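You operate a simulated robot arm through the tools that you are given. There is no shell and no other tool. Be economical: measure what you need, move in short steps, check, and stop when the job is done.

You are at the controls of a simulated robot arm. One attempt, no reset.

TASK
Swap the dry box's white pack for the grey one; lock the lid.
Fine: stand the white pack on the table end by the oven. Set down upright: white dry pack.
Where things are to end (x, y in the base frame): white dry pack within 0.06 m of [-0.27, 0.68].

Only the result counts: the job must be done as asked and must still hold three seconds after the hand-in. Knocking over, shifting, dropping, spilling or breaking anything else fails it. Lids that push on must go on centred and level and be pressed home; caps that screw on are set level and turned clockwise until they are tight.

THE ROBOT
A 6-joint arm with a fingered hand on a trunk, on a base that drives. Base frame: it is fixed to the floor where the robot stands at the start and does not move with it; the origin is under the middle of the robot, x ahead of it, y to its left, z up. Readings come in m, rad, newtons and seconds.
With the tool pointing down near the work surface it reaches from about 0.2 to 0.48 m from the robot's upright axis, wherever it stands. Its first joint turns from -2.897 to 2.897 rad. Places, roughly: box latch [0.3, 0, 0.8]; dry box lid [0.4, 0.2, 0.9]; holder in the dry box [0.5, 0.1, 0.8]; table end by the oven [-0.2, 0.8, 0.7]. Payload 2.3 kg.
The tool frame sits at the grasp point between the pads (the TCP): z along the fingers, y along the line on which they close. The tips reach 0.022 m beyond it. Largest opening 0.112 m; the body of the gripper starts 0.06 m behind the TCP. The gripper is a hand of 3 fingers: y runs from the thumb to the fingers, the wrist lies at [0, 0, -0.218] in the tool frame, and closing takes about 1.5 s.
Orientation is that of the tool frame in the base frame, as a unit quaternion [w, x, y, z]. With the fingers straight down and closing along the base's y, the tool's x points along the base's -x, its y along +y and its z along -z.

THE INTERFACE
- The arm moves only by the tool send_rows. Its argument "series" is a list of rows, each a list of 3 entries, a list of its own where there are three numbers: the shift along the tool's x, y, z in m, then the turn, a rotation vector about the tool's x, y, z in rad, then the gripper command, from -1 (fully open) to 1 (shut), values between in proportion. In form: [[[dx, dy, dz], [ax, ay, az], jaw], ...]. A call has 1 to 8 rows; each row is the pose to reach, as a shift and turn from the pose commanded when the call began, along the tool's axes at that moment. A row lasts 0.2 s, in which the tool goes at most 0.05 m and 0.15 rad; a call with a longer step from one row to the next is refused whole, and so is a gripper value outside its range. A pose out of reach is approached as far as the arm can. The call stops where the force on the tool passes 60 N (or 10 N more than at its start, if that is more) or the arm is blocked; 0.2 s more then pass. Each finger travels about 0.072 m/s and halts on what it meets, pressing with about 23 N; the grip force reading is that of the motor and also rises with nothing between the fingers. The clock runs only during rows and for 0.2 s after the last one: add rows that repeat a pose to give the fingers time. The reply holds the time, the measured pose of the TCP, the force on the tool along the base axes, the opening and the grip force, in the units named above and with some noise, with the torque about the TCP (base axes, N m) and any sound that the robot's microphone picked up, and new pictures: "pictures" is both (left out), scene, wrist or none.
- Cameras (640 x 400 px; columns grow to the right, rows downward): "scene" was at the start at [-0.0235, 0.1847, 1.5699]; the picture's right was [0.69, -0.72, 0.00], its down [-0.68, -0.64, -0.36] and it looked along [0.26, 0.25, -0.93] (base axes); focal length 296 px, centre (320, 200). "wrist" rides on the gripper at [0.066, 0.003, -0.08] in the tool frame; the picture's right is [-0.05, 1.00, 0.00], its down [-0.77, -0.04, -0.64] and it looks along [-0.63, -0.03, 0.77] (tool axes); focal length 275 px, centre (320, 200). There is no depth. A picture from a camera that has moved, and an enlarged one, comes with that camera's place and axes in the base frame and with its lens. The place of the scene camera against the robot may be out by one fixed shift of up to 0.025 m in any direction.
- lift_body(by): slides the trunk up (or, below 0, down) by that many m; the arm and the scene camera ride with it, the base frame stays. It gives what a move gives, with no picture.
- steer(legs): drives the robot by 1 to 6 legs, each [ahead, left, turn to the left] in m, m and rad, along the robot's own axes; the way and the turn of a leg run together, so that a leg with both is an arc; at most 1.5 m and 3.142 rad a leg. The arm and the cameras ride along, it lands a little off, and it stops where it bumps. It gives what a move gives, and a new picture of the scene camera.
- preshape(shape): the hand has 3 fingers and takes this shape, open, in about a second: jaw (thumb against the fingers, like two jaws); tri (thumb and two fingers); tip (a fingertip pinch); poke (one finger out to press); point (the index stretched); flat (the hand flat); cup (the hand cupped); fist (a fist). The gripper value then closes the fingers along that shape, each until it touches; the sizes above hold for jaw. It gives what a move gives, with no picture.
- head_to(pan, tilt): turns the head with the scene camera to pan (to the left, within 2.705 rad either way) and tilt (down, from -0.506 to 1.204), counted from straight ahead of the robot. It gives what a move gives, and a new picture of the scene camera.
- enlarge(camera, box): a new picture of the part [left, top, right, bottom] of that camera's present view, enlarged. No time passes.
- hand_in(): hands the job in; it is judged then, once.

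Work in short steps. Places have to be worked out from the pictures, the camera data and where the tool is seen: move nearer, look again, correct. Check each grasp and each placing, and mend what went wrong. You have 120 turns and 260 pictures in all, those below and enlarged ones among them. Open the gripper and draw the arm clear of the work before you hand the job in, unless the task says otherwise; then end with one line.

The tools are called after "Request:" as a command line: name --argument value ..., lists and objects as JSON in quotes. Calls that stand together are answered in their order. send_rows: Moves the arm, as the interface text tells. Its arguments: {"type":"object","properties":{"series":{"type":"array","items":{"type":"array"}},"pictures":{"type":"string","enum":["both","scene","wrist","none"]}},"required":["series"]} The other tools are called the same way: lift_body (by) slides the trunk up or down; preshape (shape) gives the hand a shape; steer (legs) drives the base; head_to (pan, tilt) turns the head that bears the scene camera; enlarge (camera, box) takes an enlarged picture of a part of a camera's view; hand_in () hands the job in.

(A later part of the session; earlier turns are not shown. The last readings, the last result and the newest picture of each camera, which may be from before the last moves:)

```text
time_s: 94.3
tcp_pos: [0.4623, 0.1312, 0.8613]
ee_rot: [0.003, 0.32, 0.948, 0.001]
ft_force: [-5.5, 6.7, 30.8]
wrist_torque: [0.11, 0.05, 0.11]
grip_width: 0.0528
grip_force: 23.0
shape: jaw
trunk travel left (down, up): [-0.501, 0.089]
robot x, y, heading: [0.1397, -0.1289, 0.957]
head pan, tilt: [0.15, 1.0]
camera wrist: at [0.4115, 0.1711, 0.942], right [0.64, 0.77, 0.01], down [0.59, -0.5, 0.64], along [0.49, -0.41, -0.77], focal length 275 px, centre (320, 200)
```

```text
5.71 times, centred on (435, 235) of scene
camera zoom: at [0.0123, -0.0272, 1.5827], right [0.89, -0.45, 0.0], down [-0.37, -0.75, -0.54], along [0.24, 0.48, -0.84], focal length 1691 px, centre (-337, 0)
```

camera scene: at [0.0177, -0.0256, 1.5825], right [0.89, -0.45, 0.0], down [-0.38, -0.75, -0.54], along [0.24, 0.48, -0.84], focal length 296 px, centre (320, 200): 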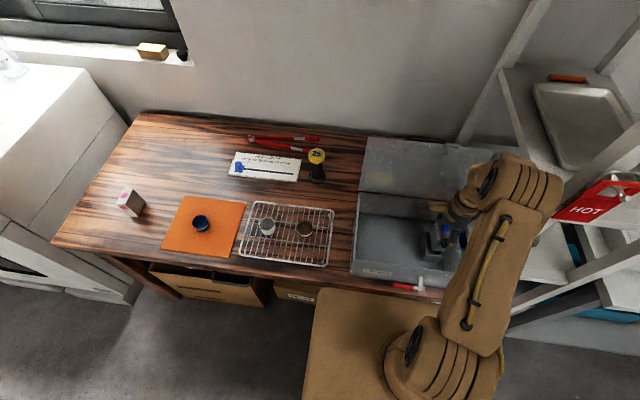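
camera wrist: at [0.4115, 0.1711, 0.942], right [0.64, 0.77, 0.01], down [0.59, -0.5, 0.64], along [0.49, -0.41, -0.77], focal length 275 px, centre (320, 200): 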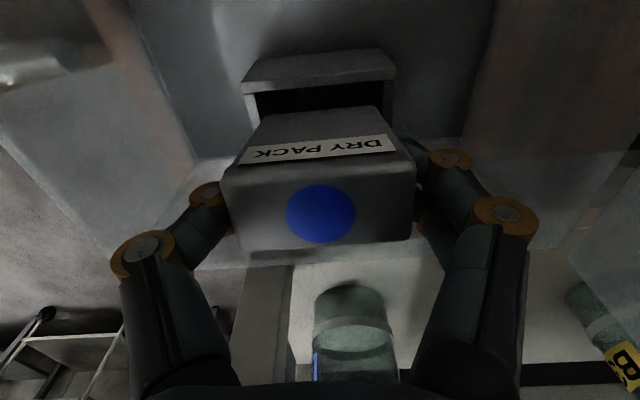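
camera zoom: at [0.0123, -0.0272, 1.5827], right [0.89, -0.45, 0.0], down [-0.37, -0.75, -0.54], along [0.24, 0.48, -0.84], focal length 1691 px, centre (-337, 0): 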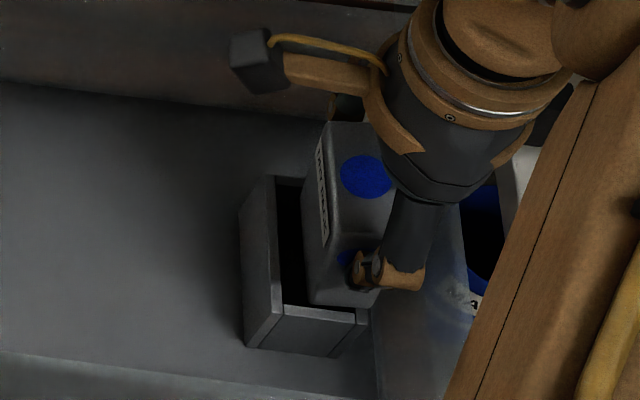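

The pack landed on the holder's right wall — it's a few mm too far right. I lift 15 mm, shift left 4 mm and look.

Request:
send_rows --series '[[[0, 0.0, -0.008], [0, 0, 0], 0.6], [[0.0, 0.0, -0.016], [0, 0, 0], 0.6], [[0.004, 0.0, -0.016], [0, 0, 0], 0.6]]' --pictures "wrist"

Request:
enlarge --camera "wrist" --box '[200, 40, 440, 200]'

Request:
enlarge --camera "scene" --box '[400, 200, 470, 270]'

```text
time_s: 95.2
tcp_pos: [0.4614, 0.1318, 0.8761]
ee_rot: [0.002, 0.32, 0.947, 0.0]
ft_force: [0.9, -0.1, -1.2]
wrist_torque: [-0.01, -0.01, 0.0]
grip_width: 0.0532
grip_force: 22.6
shape: jaw
trunk travel left (down, up): [-0.501, 0.089]
robot x, y, heading: [0.1393, -0.1277, 0.957]
head pan, tilt: [0.15, 1.0]
camera wrist: at [0.4107, 0.1725, 0.9563], right [0.64, 0.77, 0.0], down [0.59, -0.49, 0.64], along [0.49, -0.41, -0.77], focal length 275 px, centre (320, 200)
```

wrist: 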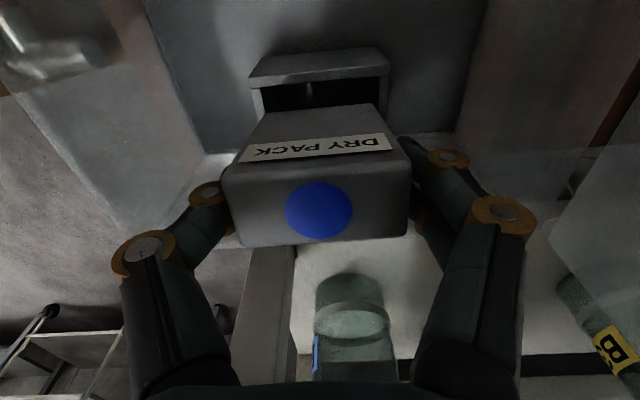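

```text
2.50 times, centred on (320, 120) of wrist
camera zoom: at [0.4107, 0.1725, 0.9563], right [0.64, 0.77, 0.0], down [0.59, -0.49, 0.64], along [0.49, -0.41, -0.77], focal length 688 px, centre (320, 400)
```

zoom: 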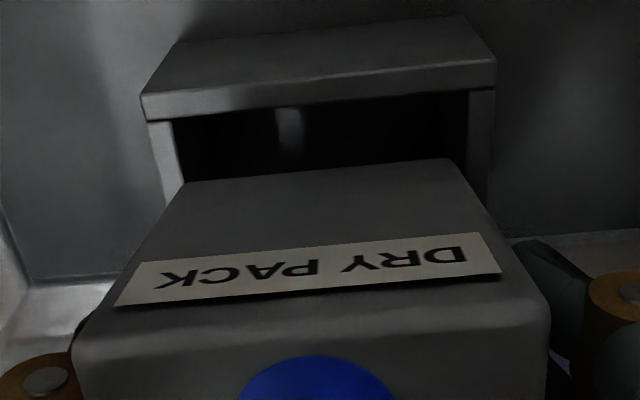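

```text
5.71 times, centred on (435, 235) of scene
camera zoom: at [0.0178, -0.0256, 1.5824], right [0.89, -0.45, 0.0], down [-0.38, -0.75, -0.54], along [0.24, 0.48, -0.84], focal length 1691 px, centre (-337, 0)
```

zoom: 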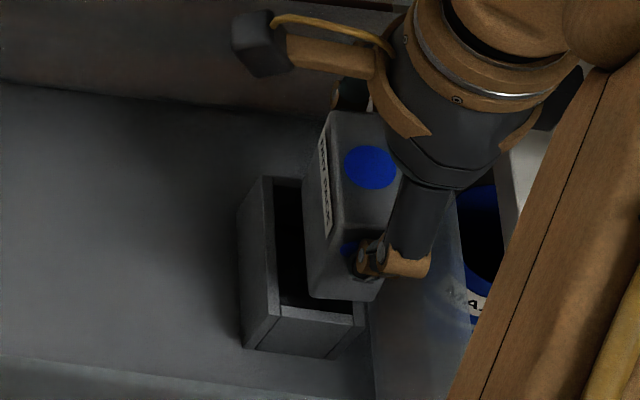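

The contact pitched the pack ~7° in the grip (bottom swung right). I compensate by tilting the hand about its y axis and shifting slightly left, then check.

Request:
send_rows --series '[[[0, 0.0, 0], [0, 0.07, 0], 0.6], [[0.0015, 0.0, 0], [0, 0.13, 0], 0.6], [[0.0015, 0.0, 0], [0, 0.13, 0], 0.6]]' --pictures "wrist"

Request:
enlarge --camera "wrist" --box '[200, 40, 440, 200]'

Request:
enlarge --camera "scene" --box '[400, 200, 470, 270]'

```text
time_s: 96.0
tcp_pos: [0.4601, 0.1332, 0.8762]
ee_rot: [-0.06, 0.319, 0.946, 0.021]
ft_force: [-0.5, 0.7, -1.1]
wrist_torque: [0.0, 0.02, 0.0]
grip_width: 0.053
grip_force: 23.1
shape: jaw
trunk travel left (down, up): [-0.501, 0.089]
robot x, y, heading: [0.1382, -0.1263, 0.958]
head pan, tilt: [0.15, 1.0]
camera wrist: at [0.4177, 0.1666, 0.9641], right [0.64, 0.77, -0.01], down [0.65, -0.54, 0.53], along [0.41, -0.35, -0.85], focal length 275 px, centre (320, 200)
```

wrist: 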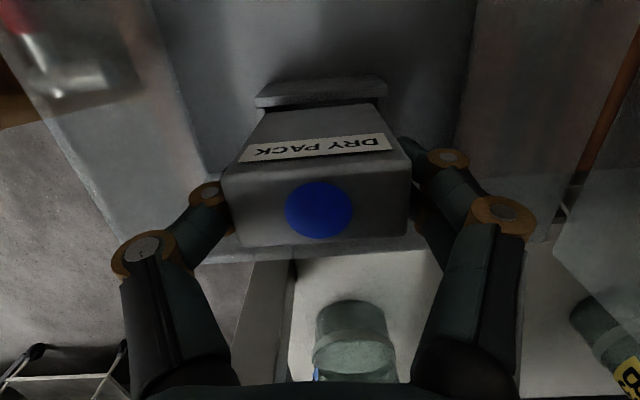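

```text
2.50 times, centred on (320, 120) of wrist
camera zoom: at [0.4177, 0.1666, 0.9641], right [0.64, 0.77, -0.01], down [0.65, -0.54, 0.53], along [0.41, -0.35, -0.85], focal length 688 px, centre (320, 400)
```

zoom: 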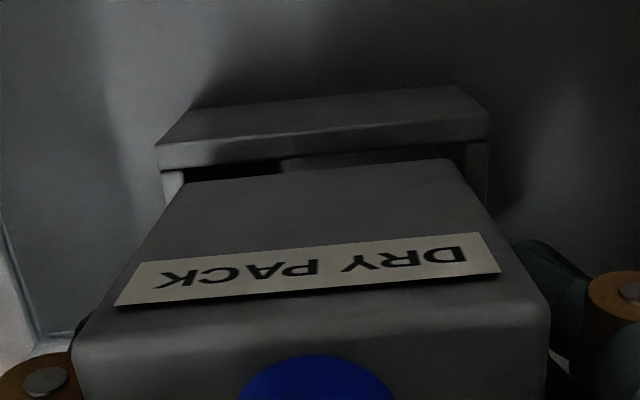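

```text
5.71 times, centred on (435, 235) of scene
camera zoom: at [0.0174, -0.0257, 1.5825], right [0.89, -0.45, 0.0], down [-0.38, -0.75, -0.54], along [0.24, 0.48, -0.84], focal length 1691 px, centre (-337, 0)
```

zoom: 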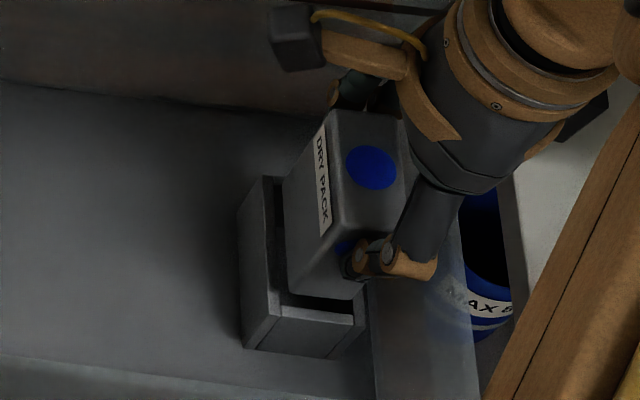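

Aligned now with ~2 mm left clearance. I lower slowly (1 mm right correction).

Request:
send_rows --series '[[[-0.0007, 0.0, 0.006], [0, 0, 0], 0.6], [[-0.0015, 0.0, 0.012], [0, 0, 0], 0.6], [[-0.002, 0.0, 0.017], [0, 0, 0], 0.6]]' --pictures "wrist"

Request:
enlarge --camera "scene" --box '[400, 200, 470, 270]'

```text
time_s: 96.8
tcp_pos: [0.4603, 0.1311, 0.8603]
ee_rot: [-0.058, 0.319, 0.946, 0.024]
ft_force: [11.3, -6.4, 32.9]
wrist_torque: [-0.09, -0.03, 0.0]
grip_width: 0.0534
grip_force: 22.9
shape: jaw
trunk travel left (down, up): [-0.501, 0.089]
robot x, y, heading: [0.1402, -0.1254, 0.952]
head pan, tilt: [0.15, 1.0]
camera wrist: at [0.4185, 0.1652, 0.9489], right [0.64, 0.77, 0.0], down [0.65, -0.54, 0.53], along [0.41, -0.34, -0.85], focal length 275 px, centre (320, 200)
```

wrist: 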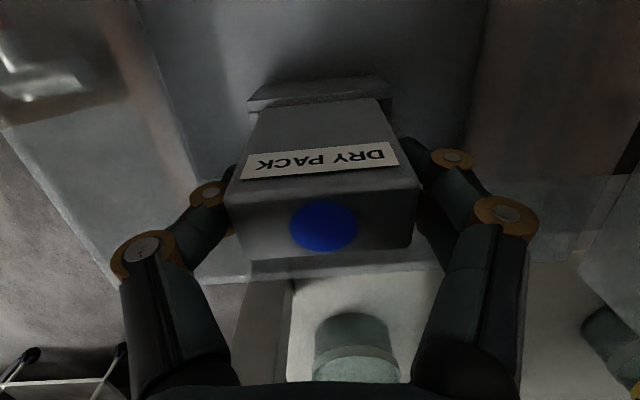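

```text
5.71 times, centred on (435, 235) of scene
camera zoom: at [0.0169, -0.0304, 1.5834], right [0.89, -0.45, 0.0], down [-0.38, -0.75, -0.54], along [0.24, 0.49, -0.84], focal length 1691 px, centre (-337, 0)
```

zoom: 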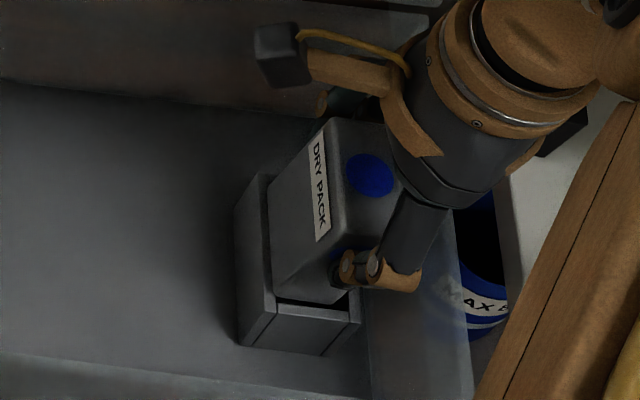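

Now it rests on the left wall (lateral force to the right). I ease the pressure and slide right in small steps, letting it drop in.

Request:
send_rows --series '[[[0, 0.0, -0.004], [0, 0, 0], 0.6], [[-0.002, 0.0, -0.004], [0, 0, 0], 0.6]]' --pictures "none"

Request:
send_rows --series '[[[-0.0015, 0.0, 0.0], [0, 0, 0], 0.6], [[-0.003, 0.0, 0.0], [0, 0, 0], 0.6]]' --pictures "none"

Request:
enlarge --camera "wrist" --box '[200, 40, 440, 200]'

Request:
enlarge --camera "scene" --box '[400, 200, 470, 270]'

```text
time_s: 97.3
tcp_pos: [0.4609, 0.1307, 0.861]
ee_rot: [-0.061, 0.32, 0.945, 0.021]
ft_force: [1.9, -1.1, 11.0]
wrist_torque: [0.06, 0.07, 0.0]
grip_width: 0.0534
grip_force: 23.3
shape: jaw
trunk travel left (down, up): [-0.501, 0.089]
robot x, y, heading: [0.1367, -0.122, 0.955]
head pan, tilt: [0.15, 1.0]
```

```text
time_s: 98.0
tcp_pos: [0.4631, 0.1289, 0.861]
ee_rot: [-0.06, 0.319, 0.946, 0.02]
ft_force: [-0.3, 1.6, 3.2]
wrist_torque: [0.04, 0.09, 0.01]
grip_width: 0.0532
grip_force: 22.9
shape: jaw
trunk travel left (down, up): [-0.501, 0.089]
robot x, y, heading: [0.141, -0.1269, 0.958]
head pan, tilt: [0.15, 1.0]
```

```text
2.50 times, centred on (320, 120) of wrist
camera zoom: at [0.4212, 0.1631, 0.9494], right [0.64, 0.77, -0.01], down [0.65, -0.54, 0.53], along [0.41, -0.35, -0.85], focal length 688 px, centre (320, 400)
```

zoom: 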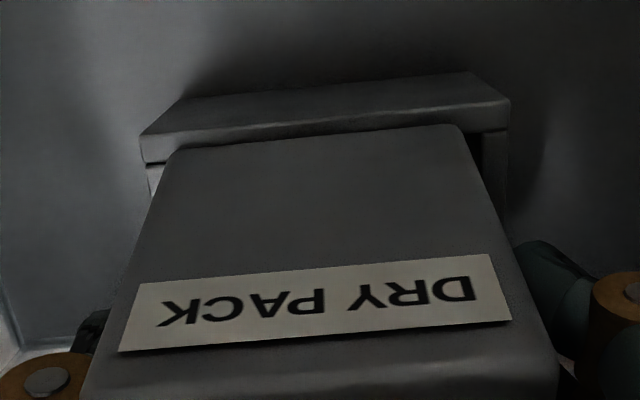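

```text
5.71 times, centred on (435, 235) of scene
camera zoom: at [0.0168, -0.0259, 1.5824], right [0.89, -0.45, 0.0], down [-0.38, -0.75, -0.54], along [0.24, 0.48, -0.84], focal length 1691 px, centre (-337, 0)
```

zoom: 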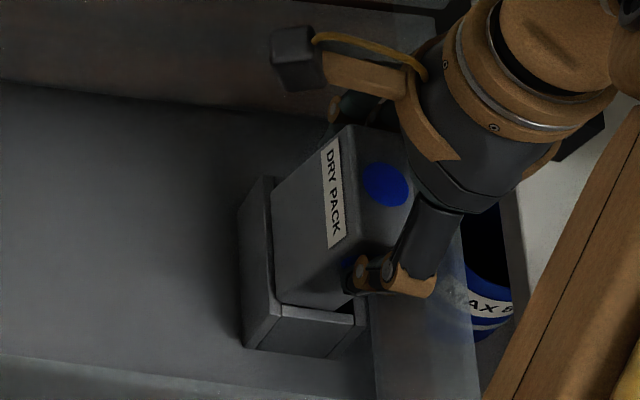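

The pack is again square with the hand but the hand is tilted. I raise 12 mm, undo the tilt, and position at t≈0.3015 for a vertical insertion.

Request:
send_rows --series '[[[0, 0.0, -0.008], [0, 0, 0], 0.6], [[0.002, 0.001, -0.013], [0, -0.06, 0], 0.6], [[0.006, 0.001, -0.013], [0, -0.125, 0], 0.6], [[0.006, 0.001, -0.013], [0, -0.125, 0], 0.6]]' --pictures "none"

Request:
enlarge --camera "wrist" --box '[200, 40, 440, 200]'

Request:
enlarge --camera "scene" --box '[400, 200, 470, 270]'

```text
time_s: 99.0
tcp_pos: [0.4608, 0.1315, 0.8751]
ee_rot: [-0.001, 0.319, 0.948, 0.0]
ft_force: [0.1, -1.1, -0.7]
wrist_torque: [-0.03, -0.01, -0.01]
grip_width: 0.0532
grip_force: 23.0
shape: jaw
trunk travel left (down, up): [-0.501, 0.089]
robot x, y, heading: [0.1395, -0.126, 0.956]
head pan, tilt: [0.15, 1.0]
```

```text
2.50 times, centred on (320, 120) of wrist
camera zoom: at [0.4106, 0.1725, 0.9566], right [0.64, 0.77, 0.0], down [0.59, -0.5, 0.63], along [0.49, -0.41, -0.77], focal length 688 px, centre (320, 400)
```

zoom: 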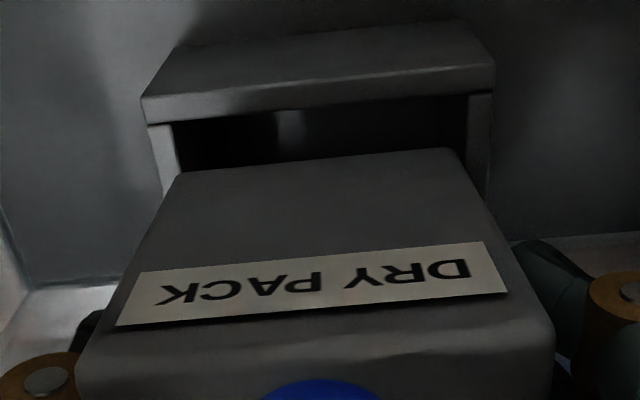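

```text
5.71 times, centred on (435, 235) of scene
camera zoom: at [0.0176, -0.0259, 1.5825], right [0.89, -0.45, 0.0], down [-0.38, -0.75, -0.54], along [0.24, 0.48, -0.84], focal length 1691 px, centre (-337, 0)
```

zoom: 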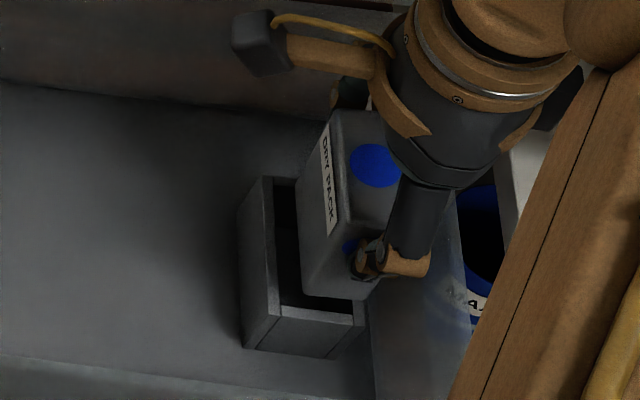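

Model says the pack is pitched ~3° and 5 mm too far right of the slot. I tilt +0.05 and shift 1.5 mm left, then lower gently.

Request:
send_rows --series '[[[0.0015, 0.0, 0.0], [0, 0.05, 0], 0.6], [[0.0015, 0.0, 0.005], [0, 0.05, 0], 0.6], [[0.0015, 0.0, 0.009], [0, 0.05, 0], 0.6]]' --pictures "none"

Request:
enlarge --camera "wrist" --box '[200, 40, 440, 200]'

Request:
enlarge --camera "scene" --box '[400, 200, 470, 270]'

```text
time_s: 99.8
tcp_pos: [0.4597, 0.1335, 0.8654]
ee_rot: [-0.025, 0.32, 0.947, 0.009]
ft_force: [-0.3, 0.4, -1.0]
wrist_torque: [-0.01, 0.0, 0.01]
grip_width: 0.0534
grip_force: 22.8
shape: jaw
trunk travel left (down, up): [-0.501, 0.089]
robot x, y, heading: [0.1366, -0.1237, 0.959]
head pan, tilt: [0.15, 1.0]
```

```text
2.50 times, centred on (320, 120) of wrist
camera zoom: at [0.4125, 0.1715, 0.9493], right [0.64, 0.77, 0.0], down [0.62, -0.52, 0.59], along [0.45, -0.38, -0.8], focal length 688 px, centre (320, 400)
```

zoom: 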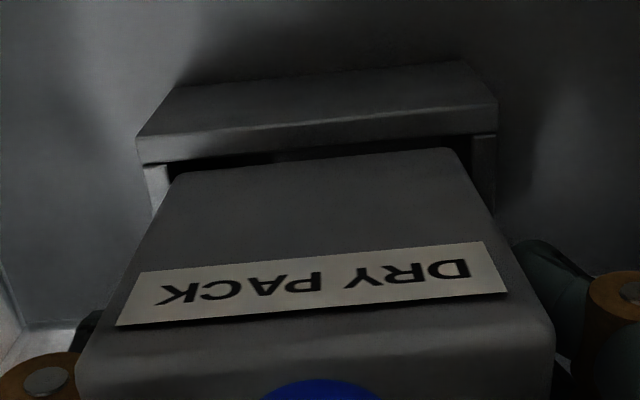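

```text
5.71 times, centred on (435, 235) of scene
camera zoom: at [0.0176, -0.0258, 1.5825], right [0.89, -0.45, 0.0], down [-0.38, -0.75, -0.54], along [0.24, 0.48, -0.84], focal length 1691 px, centre (-337, 0)
```

zoom: 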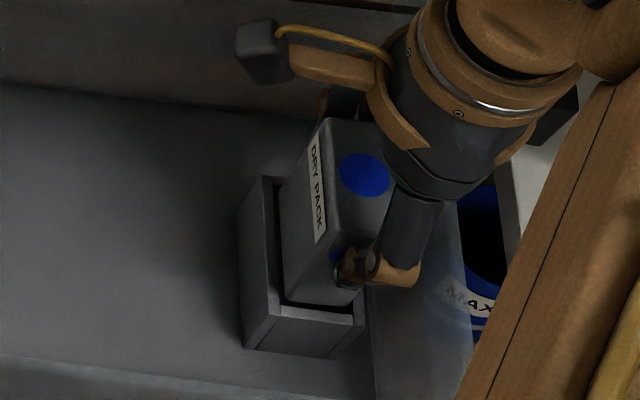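

Good fit visible. I shift 1 mm right and lower further in small steps.

Request:
send_rows --series '[[[-0.001, 0.0, 0.003], [0, 0, 0], 0.6], [[-0.001, 0.0, 0.007], [0, 0, 0], 0.6], [[-0.001, 0.0, 0.011], [0, 0, 0], 0.6]]' --pictures "none"

Request:
enlarge --camera "scene" --box '[400, 200, 470, 270]'

```text
time_s: 100.5
tcp_pos: [0.4595, 0.1341, 0.8541]
ee_rot: [-0.025, 0.319, 0.947, 0.008]
ft_force: [0.2, 0.7, -1.4]
wrist_torque: [-0.01, 0.02, 0.01]
grip_width: 0.0534
grip_force: 23.0
shape: jaw
trunk travel left (down, up): [-0.501, 0.089]
robot x, y, heading: [0.139, -0.1221, 0.958]
head pan, tilt: [0.15, 1.0]
```

```text
5.71 times, centred on (435, 235) of scene
camera zoom: at [0.0175, -0.0257, 1.5825], right [0.89, -0.45, 0.0], down [-0.38, -0.75, -0.54], along [0.24, 0.48, -0.84], focal length 1691 px, centre (-337, 0)
```

zoom: 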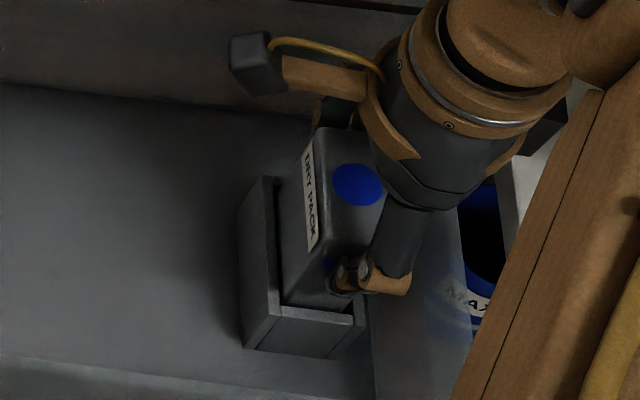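

It's inside the holder with no force. I continue lowering.

Request:
send_rows --series '[[[0, 0.0, 0.006], [0, 0, 0], 0.6], [[0, 0.0, 0.012], [0, -0.01, 0], 0.6], [[0, 0.0, 0.018], [0, -0.02, 0], 0.6], [[0, 0.0, 0.024], [0, -0.03, 0], 0.6]]' --pictures "wrist"

Request:
enlarge --camera "scene" --box '[400, 200, 470, 270]'

```text
time_s: 101.5
tcp_pos: [0.4593, 0.1346, 0.8314]
ee_rot: [-0.01, 0.32, 0.947, 0.004]
ft_force: [-0.6, -1.2, -1.1]
wrist_torque: [-0.01, -0.03, 0.0]
grip_width: 0.0535
grip_force: 23.2
shape: jaw
trunk travel left (down, up): [-0.501, 0.089]
robot x, y, heading: [0.1416, -0.1261, 0.96]
head pan, tilt: [0.15, 1.0]
camera wrist: at [0.4098, 0.1742, 0.9132], right [0.64, 0.77, 0.0], down [0.6, -0.5, 0.62], along [0.47, -0.4, -0.79], focal length 275 px, centre (320, 200)
```

wrist: 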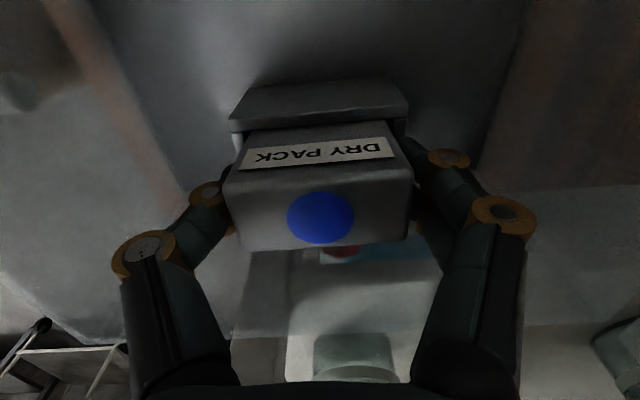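

```text
5.71 times, centred on (435, 235) of scene
camera zoom: at [0.0175, -0.0258, 1.5825], right [0.89, -0.45, 0.0], down [-0.38, -0.75, -0.54], along [0.24, 0.48, -0.84], focal length 1691 px, centre (-337, 0)
```

zoom: 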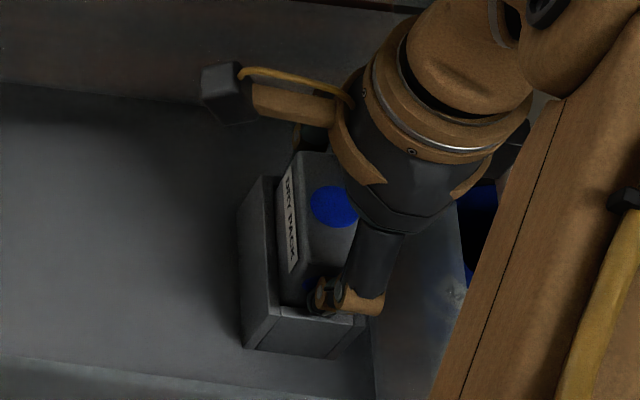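

Nearly seated. Lower until contact.

Request:
send_rows --series '[[[0, 0.0, 0.003], [0, 0, 0], 0.6], [[0, 0.0, 0.006], [0, 0, 0], 0.6], [[0, 0.0, 0.009], [0, 0, 0], 0.6]]' --pictures "none"

```text
time_s: 102.3
tcp_pos: [0.4585, 0.1349, 0.8236]
ee_rot: [-0.008, 0.319, 0.948, 0.006]
ft_force: [2.4, 2.3, 29.1]
wrist_torque: [0.13, -0.27, 0.07]
grip_width: 0.0531
grip_force: 23.4
shape: jaw
trunk travel left (down, up): [-0.501, 0.089]
robot x, y, heading: [0.1389, -0.1304, 0.956]
head pan, tilt: [0.15, 1.0]
```

Contact. I open gently.

Request:
send_rows --series '[[[0, 0.0, -0.003], [0, 0, 0], 0.2], [[0, 0.0, -0.003], [0, 0, 0], -0.1], [[0, 0.0, -0.003], [0, 0, 0], -0.4], [[0, 0.0, -0.003], [0, 0, 0], -0.5]]' --pictures "wrist"

Request:
enlarge --camera "scene" --box '[400, 200, 470, 270]'

```text
time_s: 103.3
tcp_pos: [0.4593, 0.1336, 0.8245]
ee_rot: [-0.011, 0.321, 0.947, 0.003]
ft_force: [0.3, -0.1, 0.0]
wrist_torque: [-0.03, 0.05, -0.03]
grip_width: 0.0837
grip_force: 0.1
shape: jaw
trunk travel left (down, up): [-0.501, 0.089]
robot x, y, heading: [0.141, -0.1217, 0.963]
head pan, tilt: [0.15, 1.0]
camera wrist: at [0.41, 0.1736, 0.9067], right [0.64, 0.77, 0.0], down [0.6, -0.5, 0.62], along [0.47, -0.4, -0.79], focal length 275 px, centre (320, 200)
```

wrist: 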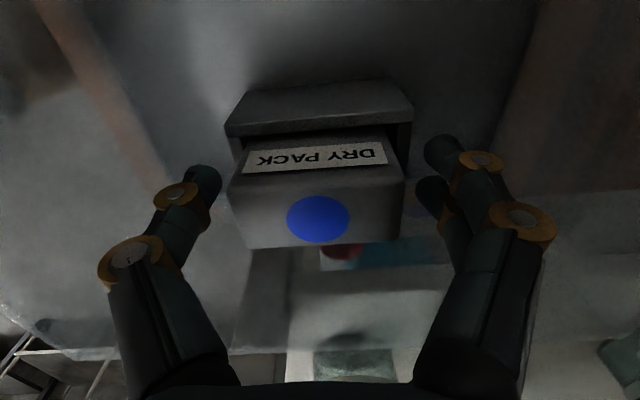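

```text
5.71 times, centred on (435, 235) of scene
camera zoom: at [0.017, -0.0262, 1.5824], right [0.89, -0.45, 0.0], down [-0.38, -0.75, -0.54], along [0.24, 0.48, -0.84], focal length 1691 px, centre (-337, 0)
```

zoom: 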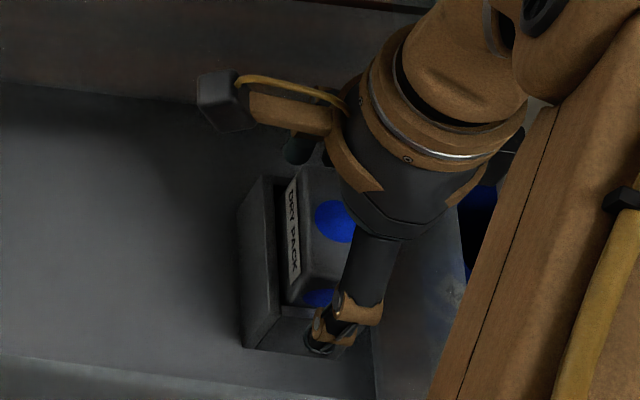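

Grey pack is seated. I lift straight out.

Request:
send_rows --series '[[[0, 0.0, -0.03], [0, 0, 0], -0.5], [[0, 0.0, -0.07], [0, 0.01, 0], -0.5], [[0, 0.0, -0.11], [0, 0.02, 0], -0.5], [[0, -0.0, -0.15], [0, 0.02, 0], -0.5], [[0.02, -0.03, -0.18], [0, 0.02, 0], -0.5], [[0.05, -0.05, -0.2], [0, 0.02, 0], -0.5], [[0.09, -0.06, -0.21], [0, 0.02, 0], -0.5]]' --pictures "both"

Request:
enlarge --camera "scene" --box '[330, 120, 490, 300]'

```text
time_s: 105.0
tcp_pos: [0.3509, 0.1384, 1.0374]
ee_rot: [-0.019, 0.32, 0.947, 0.006]
ft_force: [-0.1, 0.1, 0.4]
wrist_torque: [0.01, -0.03, 0.0]
grip_width: 0.0837
grip_force: 0.1
shape: jaw
trunk travel left (down, up): [-0.501, 0.089]
robot x, y, heading: [0.1372, -0.1277, 0.953]
head pan, tilt: [0.15, 1.0]
camera scene: at [0.016, -0.0256, 1.5824], right [0.89, -0.45, 0.0], down [-0.38, -0.75, -0.54], along [0.24, 0.48, -0.84], focal length 296 px, centre (320, 200)
camera wrist: at [0.3031, 0.1757, 1.1215], right [0.64, 0.77, 0.0], down [0.61, -0.51, 0.6], along [0.46, -0.39, -0.8], focal length 275 px, centre (320, 200)
```

scene: 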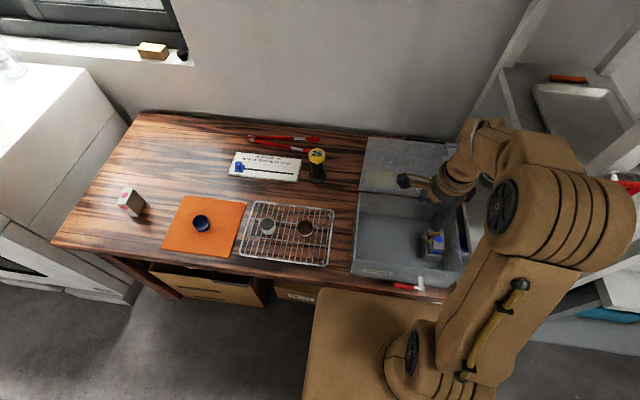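
wrist: 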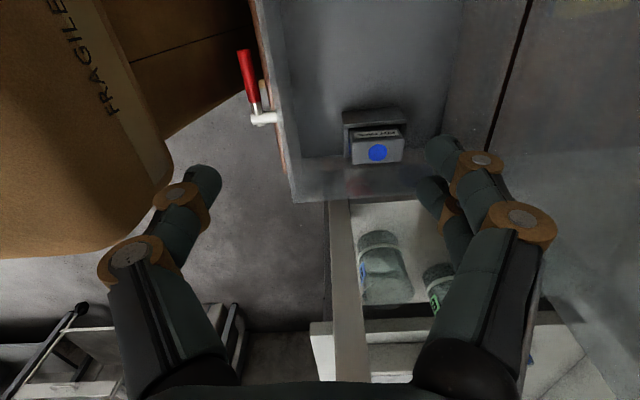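

```text
2.22 times, centred on (410, 210) of scene
camera zoom: at [0.016, -0.0256, 1.5824], right [0.89, -0.45, 0.0], down [-0.38, -0.75, -0.54], along [0.24, 0.48, -0.84], focal length 658 px, centre (120, 178)
```

zoom: 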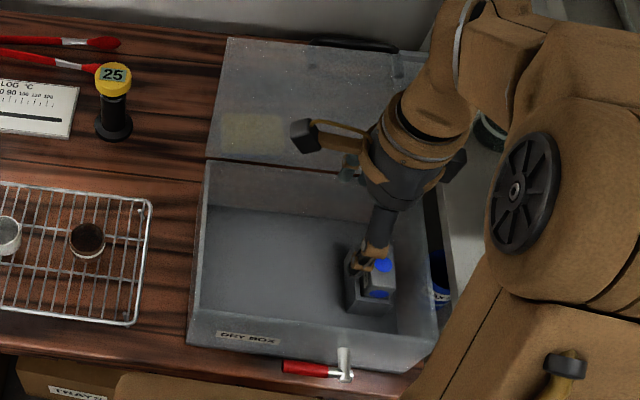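

Everything is in place; the lid stands at ~100°. I move the base 4 cm closer for reach on the lid handle.

Request:
steer --legs '[[0.04, 0.0, 0]]'

```text
time_s: 105.8
tcp_pos: [0.3761, 0.1717, 1.0375]
ee_rot: [-0.019, 0.32, 0.947, 0.008]
ft_force: [-0.6, 0.0, -0.3]
wrist_torque: [-0.01, 0.03, 0.01]
grip_width: 0.0838
grip_force: 0.0
shape: jaw
trunk travel left (down, up): [-0.501, 0.089]
robot x, y, heading: [0.1624, -0.0896, 0.954]
head pan, tilt: [0.15, 1.0]
camera scene: at [0.0416, 0.0089, 1.5825], right [0.89, -0.45, 0.0], down [-0.38, -0.75, -0.54], along [0.24, 0.48, -0.84], focal length 296 px, centre (320, 200)
```

scene: 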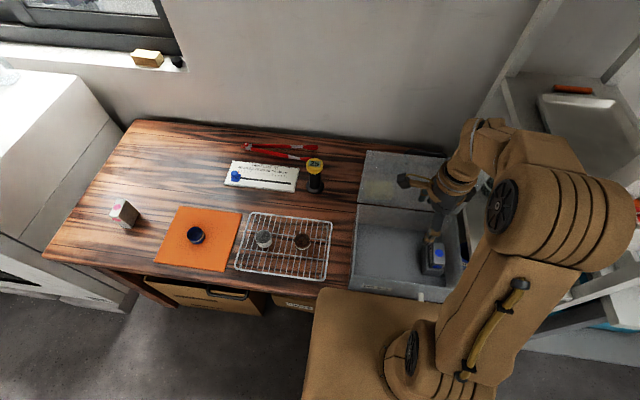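

I level the hand and raise it first.

Request:
send_rows --series '[[[0, 0, -0.04], [0.002, -0.02, -0.02], -0.6], [[0, 0, -0.085], [0.004, -0.041, -0.042], -0.6]]' --pictures "none"

```text
time_s: 106.4
tcp_pos: [0.3762, 0.1685, 1.1236]
ee_rot: [-0.002, 0.3, 0.954, -0.001]
ft_force: [0.3, -1.2, 0.0]
wrist_torque: [-0.01, 0.0, -0.01]
grip_width: 0.0893
grip_force: 0.1
shape: jaw
trunk travel left (down, up): [-0.501, 0.089]
robot x, y, heading: [0.1618, -0.0914, 0.96]
head pan, tilt: [0.15, 1.0]
```

Now move back over the lid's top edge with the tilt of 0.45 rad.

Request:
send_rows --series '[[[0, 0.04, -0.008], [-0.1, 0, 0], -0.6], [[0, 0.08, -0.01], [-0.22, 0, 0], -0.6], [[0, 0.12, -0.01], [-0.34, 0, 0], -0.6], [[0, 0.16, -0.008], [-0.45, 0, 0], -0.6], [[0, 0.185, -0.004], [-0.45, 0, 0], -0.6]]' --pictures "both"

Request:
enlarge --camera "scene" --box '[330, 120, 490, 300]'

```text
time_s: 107.6
tcp_pos: [0.4856, 0.3185, 1.1279]
ee_rot: [0.066, 0.293, 0.93, 0.212]
ft_force: [0.3, 0.4, -0.2]
wrist_torque: [-0.02, 0.0, -0.03]
grip_width: 0.0893
grip_force: 0.1
shape: jaw
trunk travel left (down, up): [-0.501, 0.089]
robot x, y, heading: [0.1656, -0.0918, 0.961]
head pan, tilt: [0.15, 1.0]
camera scene: at [0.0414, 0.0084, 1.5825], right [0.89, -0.45, 0.0], down [-0.38, -0.75, -0.54], along [0.24, 0.48, -0.84], focal length 296 px, centre (320, 200)
camera wrist: at [0.413, 0.3298, 1.2022], right [0.55, 0.71, 0.43], down [0.46, -0.69, 0.56], along [0.7, -0.11, -0.71], focal length 275 px, centre (320, 200)
```

scene: 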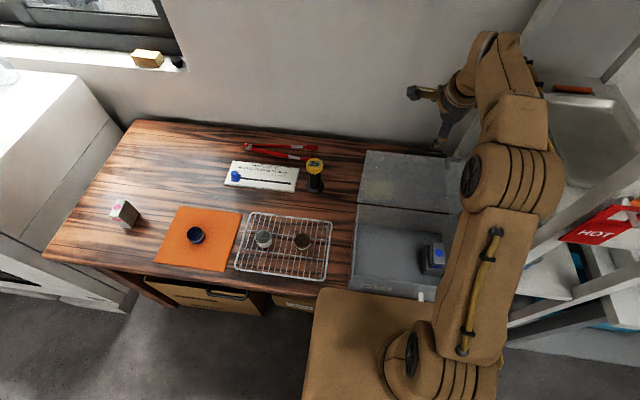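
wrist: 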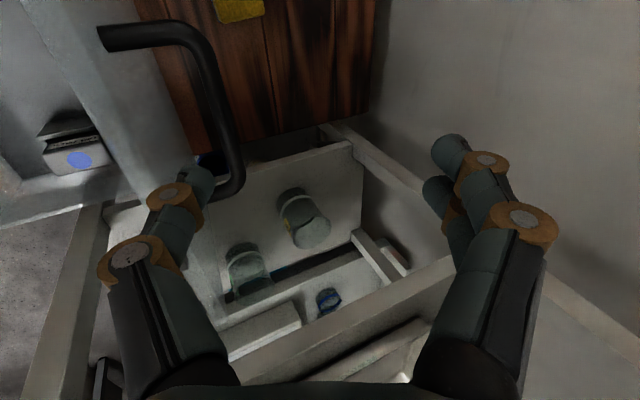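

```text
2.22 times, centred on (410, 210) of scene
camera zoom: at [0.0414, 0.0084, 1.5825], right [0.89, -0.45, 0.0], down [-0.38, -0.75, -0.54], along [0.24, 0.48, -0.84], focal length 658 px, centre (120, 178)
```

zoom: 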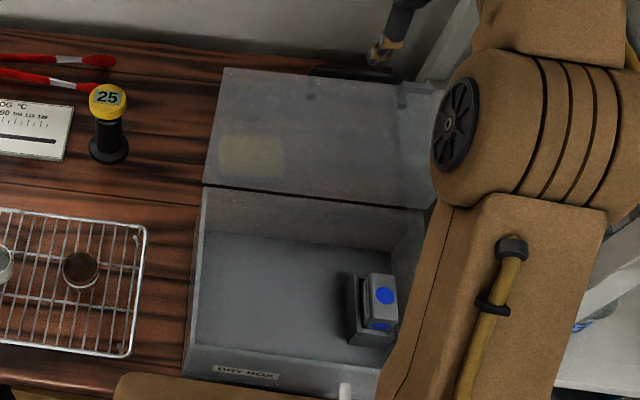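

View matches the earlier exit pose. I go down so the thumb slips between bar and lid.

Request:
send_rows --series '[[[0.003, -0.005, 0.025], [0, 0, 0], -0.6], [[0.006, -0.01, 0.05], [0, 0, 0], -0.6], [[0.0087, -0.016, 0.07], [0, 0, 0], -0.6], [[0.0087, -0.0215, 0.09], [0, 0, 0], -0.6]]' --pictures "wrist"

```text
time_s: 108.6
tcp_pos: [0.4867, 0.3396, 1.0371]
ee_rot: [0.066, 0.293, 0.93, 0.212]
ft_force: [-0.1, -1.4, 0.9]
wrist_torque: [0.03, 0.01, -0.01]
grip_width: 0.0895
grip_force: 0.0
shape: jaw
trunk travel left (down, up): [-0.501, 0.089]
robot x, y, heading: [0.1624, -0.0905, 0.958]
head pan, tilt: [0.15, 1.0]
camera wrist: at [0.4146, 0.3507, 1.1102], right [0.55, 0.71, 0.43], down [0.46, -0.69, 0.56], along [0.7, -0.11, -0.71], focal length 275 px, centre (320, 200)
```

wrist: 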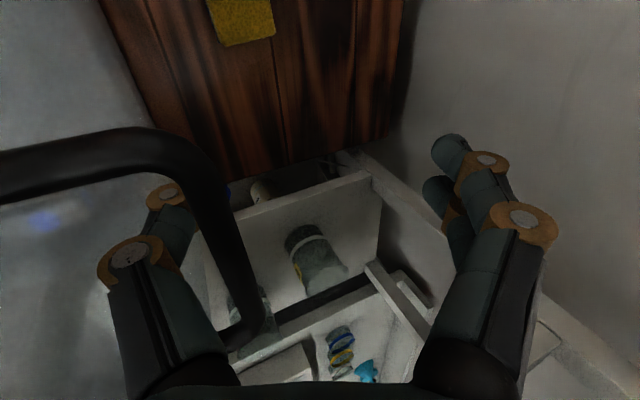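

Thumb is between lid and bar. I lower 15 mm more and close the hand under the bar.

Request:
send_rows --series '[[[0, -0.005, 0.015], [0, 0, 0], -0.6], [[0, -0.005, 0.015], [0, 0, 0], 0.2], [[0, -0.005, 0.015], [0, 0, 0], 0.8], [[0, -0.005, 0.015], [0, 0, 0], 1], [[0, -0.005, 0.015], [0, 0, 0], 1], [[0, -0.005, 0.015], [0, 0, 0], 1]]' --pictures "both"

```text
time_s: 110.0
tcp_pos: [0.4874, 0.3431, 1.0212]
ee_rot: [0.066, 0.292, 0.93, 0.211]
ft_force: [-0.7, -0.6, -0.9]
wrist_torque: [0.07, -0.04, 0.02]
grip_width: 0.0017
grip_force: 23.1
shape: jaw
trunk travel left (down, up): [-0.501, 0.089]
robot x, y, heading: [0.1593, -0.095, 0.959]
head pan, tilt: [0.15, 1.0]
camera scene: at [0.0405, 0.0072, 1.5825], right [0.89, -0.45, 0.0], down [-0.38, -0.75, -0.54], along [0.24, 0.48, -0.84], focal length 296 px, centre (320, 200)
camera wrist: at [0.4156, 0.3526, 1.0951], right [0.55, 0.71, 0.43], down [0.46, -0.69, 0.56], along [0.7, -0.11, -0.71], focal length 275 px, centre (320, 200)
```

scene: 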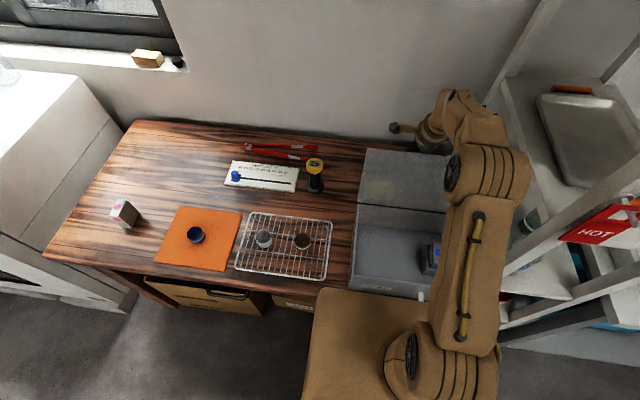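
wrist: 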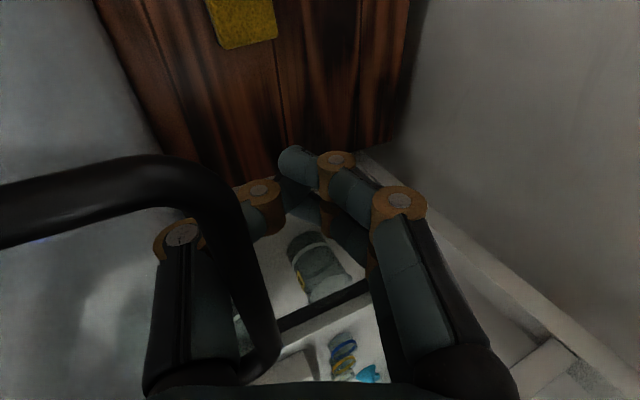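

Hooked. Now I pull the bar forward (reverse of opening).

Request:
send_rows --series '[[[0, -0.012, -0.003], [0, 0, 0], 1], [[0, -0.024, -0.004], [0, 0, 0], 1], [[0, -0.036, -0.005], [0, 0, 0], 1], [[0, -0.048, -0.006], [0, 0, 0], 1], [[0, -0.06, -0.01], [0, 0, 0], 1]]' --pictures "both"

```text
time_s: 111.2
tcp_pos: [0.4574, 0.2935, 1.0041]
ee_rot: [0.066, 0.292, 0.93, 0.211]
ft_force: [-0.4, 0.8, -1.0]
wrist_torque: [-0.01, 0.04, -0.06]
grip_width: 0.0015
grip_force: 23.6
shape: jaw
trunk travel left (down, up): [-0.501, 0.089]
robot x, y, heading: [0.1614, -0.0895, 0.957]
head pan, tilt: [0.15, 1.0]
camera scene: at [0.0409, 0.0078, 1.5824], right [0.89, -0.45, 0.0], down [-0.38, -0.75, -0.54], along [0.24, 0.48, -0.84], focal length 296 px, centre (320, 200)
camera wrist: at [0.3848, 0.3043, 1.0775], right [0.55, 0.71, 0.43], down [0.46, -0.69, 0.56], along [0.7, -0.11, -0.71], focal length 275 px, centre (320, 200)
```

scene: 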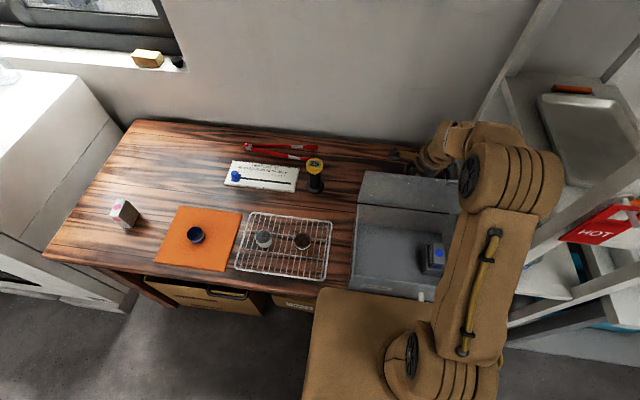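
wrist: 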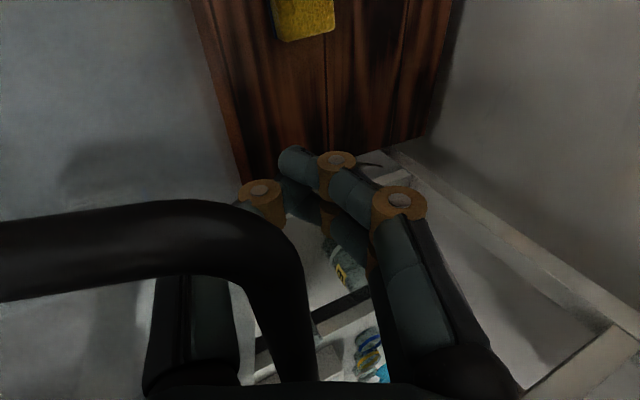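

The lid follows. I continue forward while straightening the hand.

Request:
send_rows --series '[[[0, -0.014, -0.008], [0.1, 0, 0], 1], [[0, -0.027, -0.016], [0.2, 0, 0], 1], [[0, -0.04, -0.026], [0.3, 0, 0], 1], [[0, -0.054, -0.035], [0.42, 0, 0], 1]]' --pictures "both"

```text
time_s: 112.2
tcp_pos: [0.4206, 0.2424, 1.0114]
ee_rot: [0.003, 0.3, 0.954, 0.013]
ft_force: [0.9, 0.3, 0.3]
wrist_torque: [0.0, -0.01, 0.01]
grip_width: 0.0017
grip_force: 22.6
shape: jaw
trunk travel left (down, up): [-0.501, 0.089]
robot x, y, heading: [0.1629, -0.0916, 0.958]
head pan, tilt: [0.15, 1.0]
camera scene: at [0.0409, 0.0076, 1.5825], right [0.89, -0.45, 0.0], down [-0.38, -0.75, -0.54], along [0.24, 0.48, -0.84], focal length 296 px, centre (320, 200)
camera wrist: at [0.3672, 0.2788, 1.0924], right [0.61, 0.79, 0.03], down [0.6, -0.48, 0.63], along [0.52, -0.37, -0.77], focal length 275 px, centre (320, 200)
```

scene: 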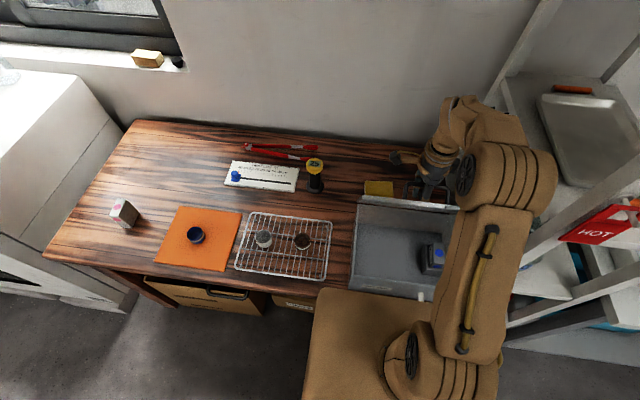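
wrist: 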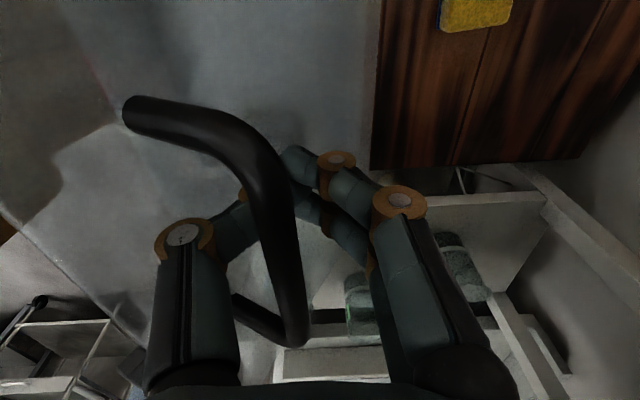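

Continue forward.

Request:
send_rows --series '[[[0, -0.015, 0.0], [0, 0, 0], 1], [[0, -0.03, 0.0], [0.02, 0, 0], 1], [[0, -0.045, 0.001], [0.02, 0, 0], 1], [[0, -0.057, 0.002], [0.02, 0, 0], 1]]' --pictures "both"

```text
time_s: 113.2
tcp_pos: [0.3884, 0.198, 1.0094]
ee_rot: [0.0, 0.299, 0.954, 0.003]
ft_force: [1.4, 1.2, -2.7]
wrist_torque: [-0.06, 0.02, -0.01]
grip_width: 0.0016
grip_force: 23.2
shape: jaw
trunk travel left (down, up): [-0.501, 0.089]
robot x, y, heading: [0.1614, -0.0919, 0.958]
head pan, tilt: [0.15, 1.0]
camera scene: at [0.0415, 0.0082, 1.5824], right [0.89, -0.45, 0.0], down [-0.38, -0.75, -0.54], along [0.24, 0.48, -0.84], focal length 296 px, centre (320, 200)
camera wrist: at [0.3367, 0.2348, 1.0903], right [0.61, 0.79, 0.01], down [0.61, -0.47, 0.63], along [0.51, -0.38, -0.77], focal length 275 px, centre (320, 200)
```

scene: 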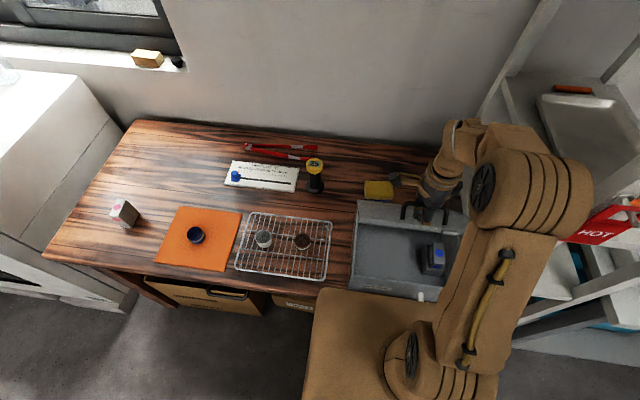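
wrist: 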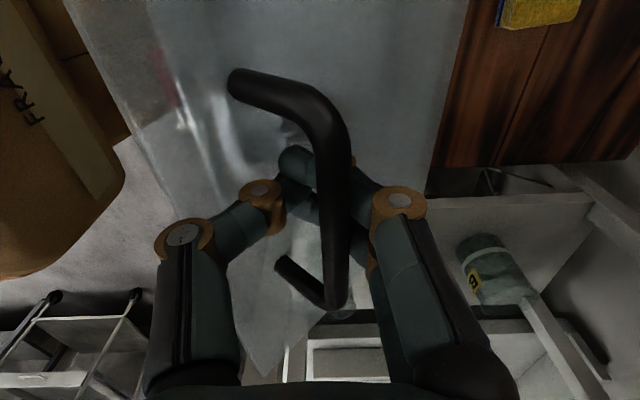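

Lid is at ~50°, the bar cradled on the fingers. I lower it along the arc.

Request:
send_rows --series '[[[0, -0.016, 0.005], [0, 0, 0], 1], [[0, -0.0305, 0.013], [0, 0, 0], 1], [[0, -0.042, 0.022], [0, 0, 0], 1], [[0, -0.0515, 0.0335], [0, 0, 0], 1], [[0, -0.061, 0.045], [0, 0, 0], 1], [[0, -0.0685, 0.057], [0, 0, 0], 1], [[0, -0.075, 0.07], [0, 0, 0], 1], [[0, -0.081, 0.084], [0, 0, 0], 1]]' --pictures "both"

```text
time_s: 115.0
tcp_pos: [0.3423, 0.1317, 0.9235]
ee_rot: [0.001, 0.3, 0.954, 0.004]
ft_force: [1.8, 4.1, -1.8]
wrist_torque: [-0.06, 0.01, 0.04]
grip_width: 0.0006
grip_force: 23.2
shape: jaw
trunk travel left (down, up): [-0.501, 0.089]
robot x, y, heading: [0.1624, -0.0938, 0.952]
head pan, tilt: [0.15, 1.0]
camera scene: at [0.0412, 0.0085, 1.5825], right [0.89, -0.45, 0.0], down [-0.38, -0.75, -0.54], along [0.24, 0.48, -0.84], focal length 296 px, centre (320, 200)
camera wrist: at [0.2907, 0.169, 1.0043], right [0.61, 0.79, 0.01], down [0.61, -0.47, 0.63], along [0.51, -0.38, -0.77], focal length 275 px, centre (320, 200)
```

scene: 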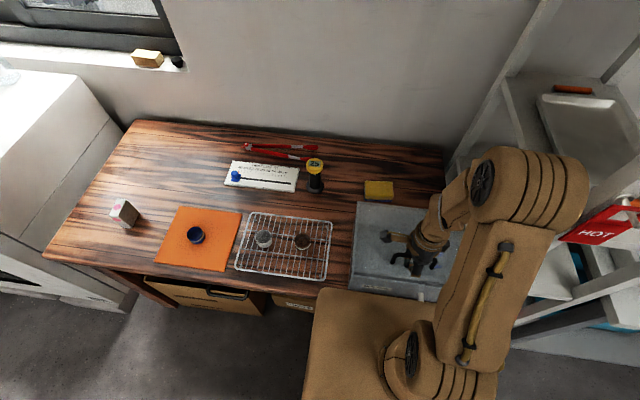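
wrist: 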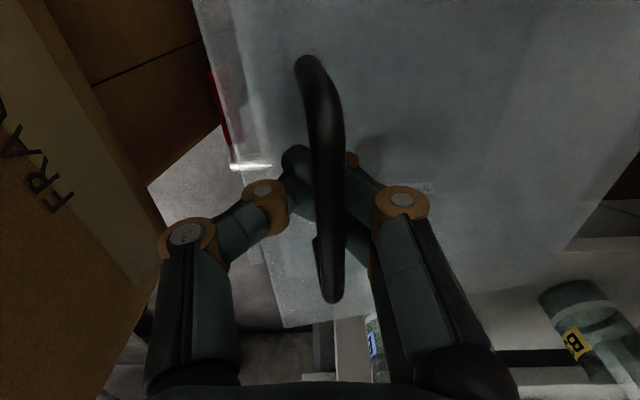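

Nearly closed (~10°). I lower the rest.

Request:
send_rows --series '[[[0, -0.003, 0.008], [0, 0, 0], 1], [[0, -0.006, 0.016], [0, 0, 0], 1], [[0, -0.008, 0.024], [0, 0, 0], 1], [[0, -0.008, 0.03], [0, 0, 0], 1]]' --pictures "wrist"

```text
time_s: 116.0
tcp_pos: [0.3368, 0.1225, 0.8936]
ee_rot: [0.001, 0.301, 0.954, 0.003]
ft_force: [1.2, 2.1, -0.8]
wrist_torque: [-0.04, 0.05, 0.03]
grip_width: 0.0009
grip_force: 22.8
shape: jaw
trunk travel left (down, up): [-0.501, 0.089]
robot x, y, heading: [0.1612, -0.0917, 0.959]
head pan, tilt: [0.15, 1.0]
camera wrist: at [0.2841, 0.1611, 0.9746], right [0.61, 0.79, 0.01], down [0.61, -0.47, 0.64], along [0.51, -0.38, -0.77], focal length 275 px, centre (320, 200)
```

wrist: 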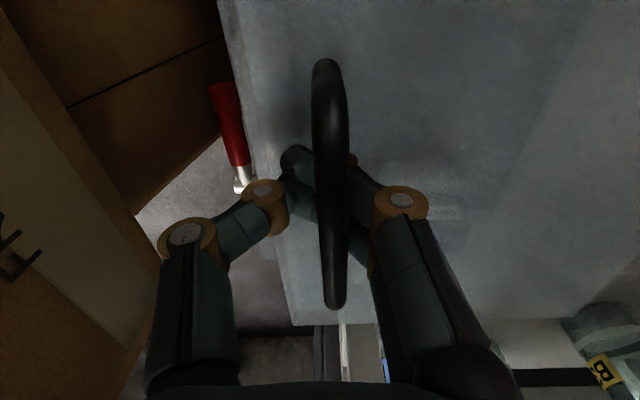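

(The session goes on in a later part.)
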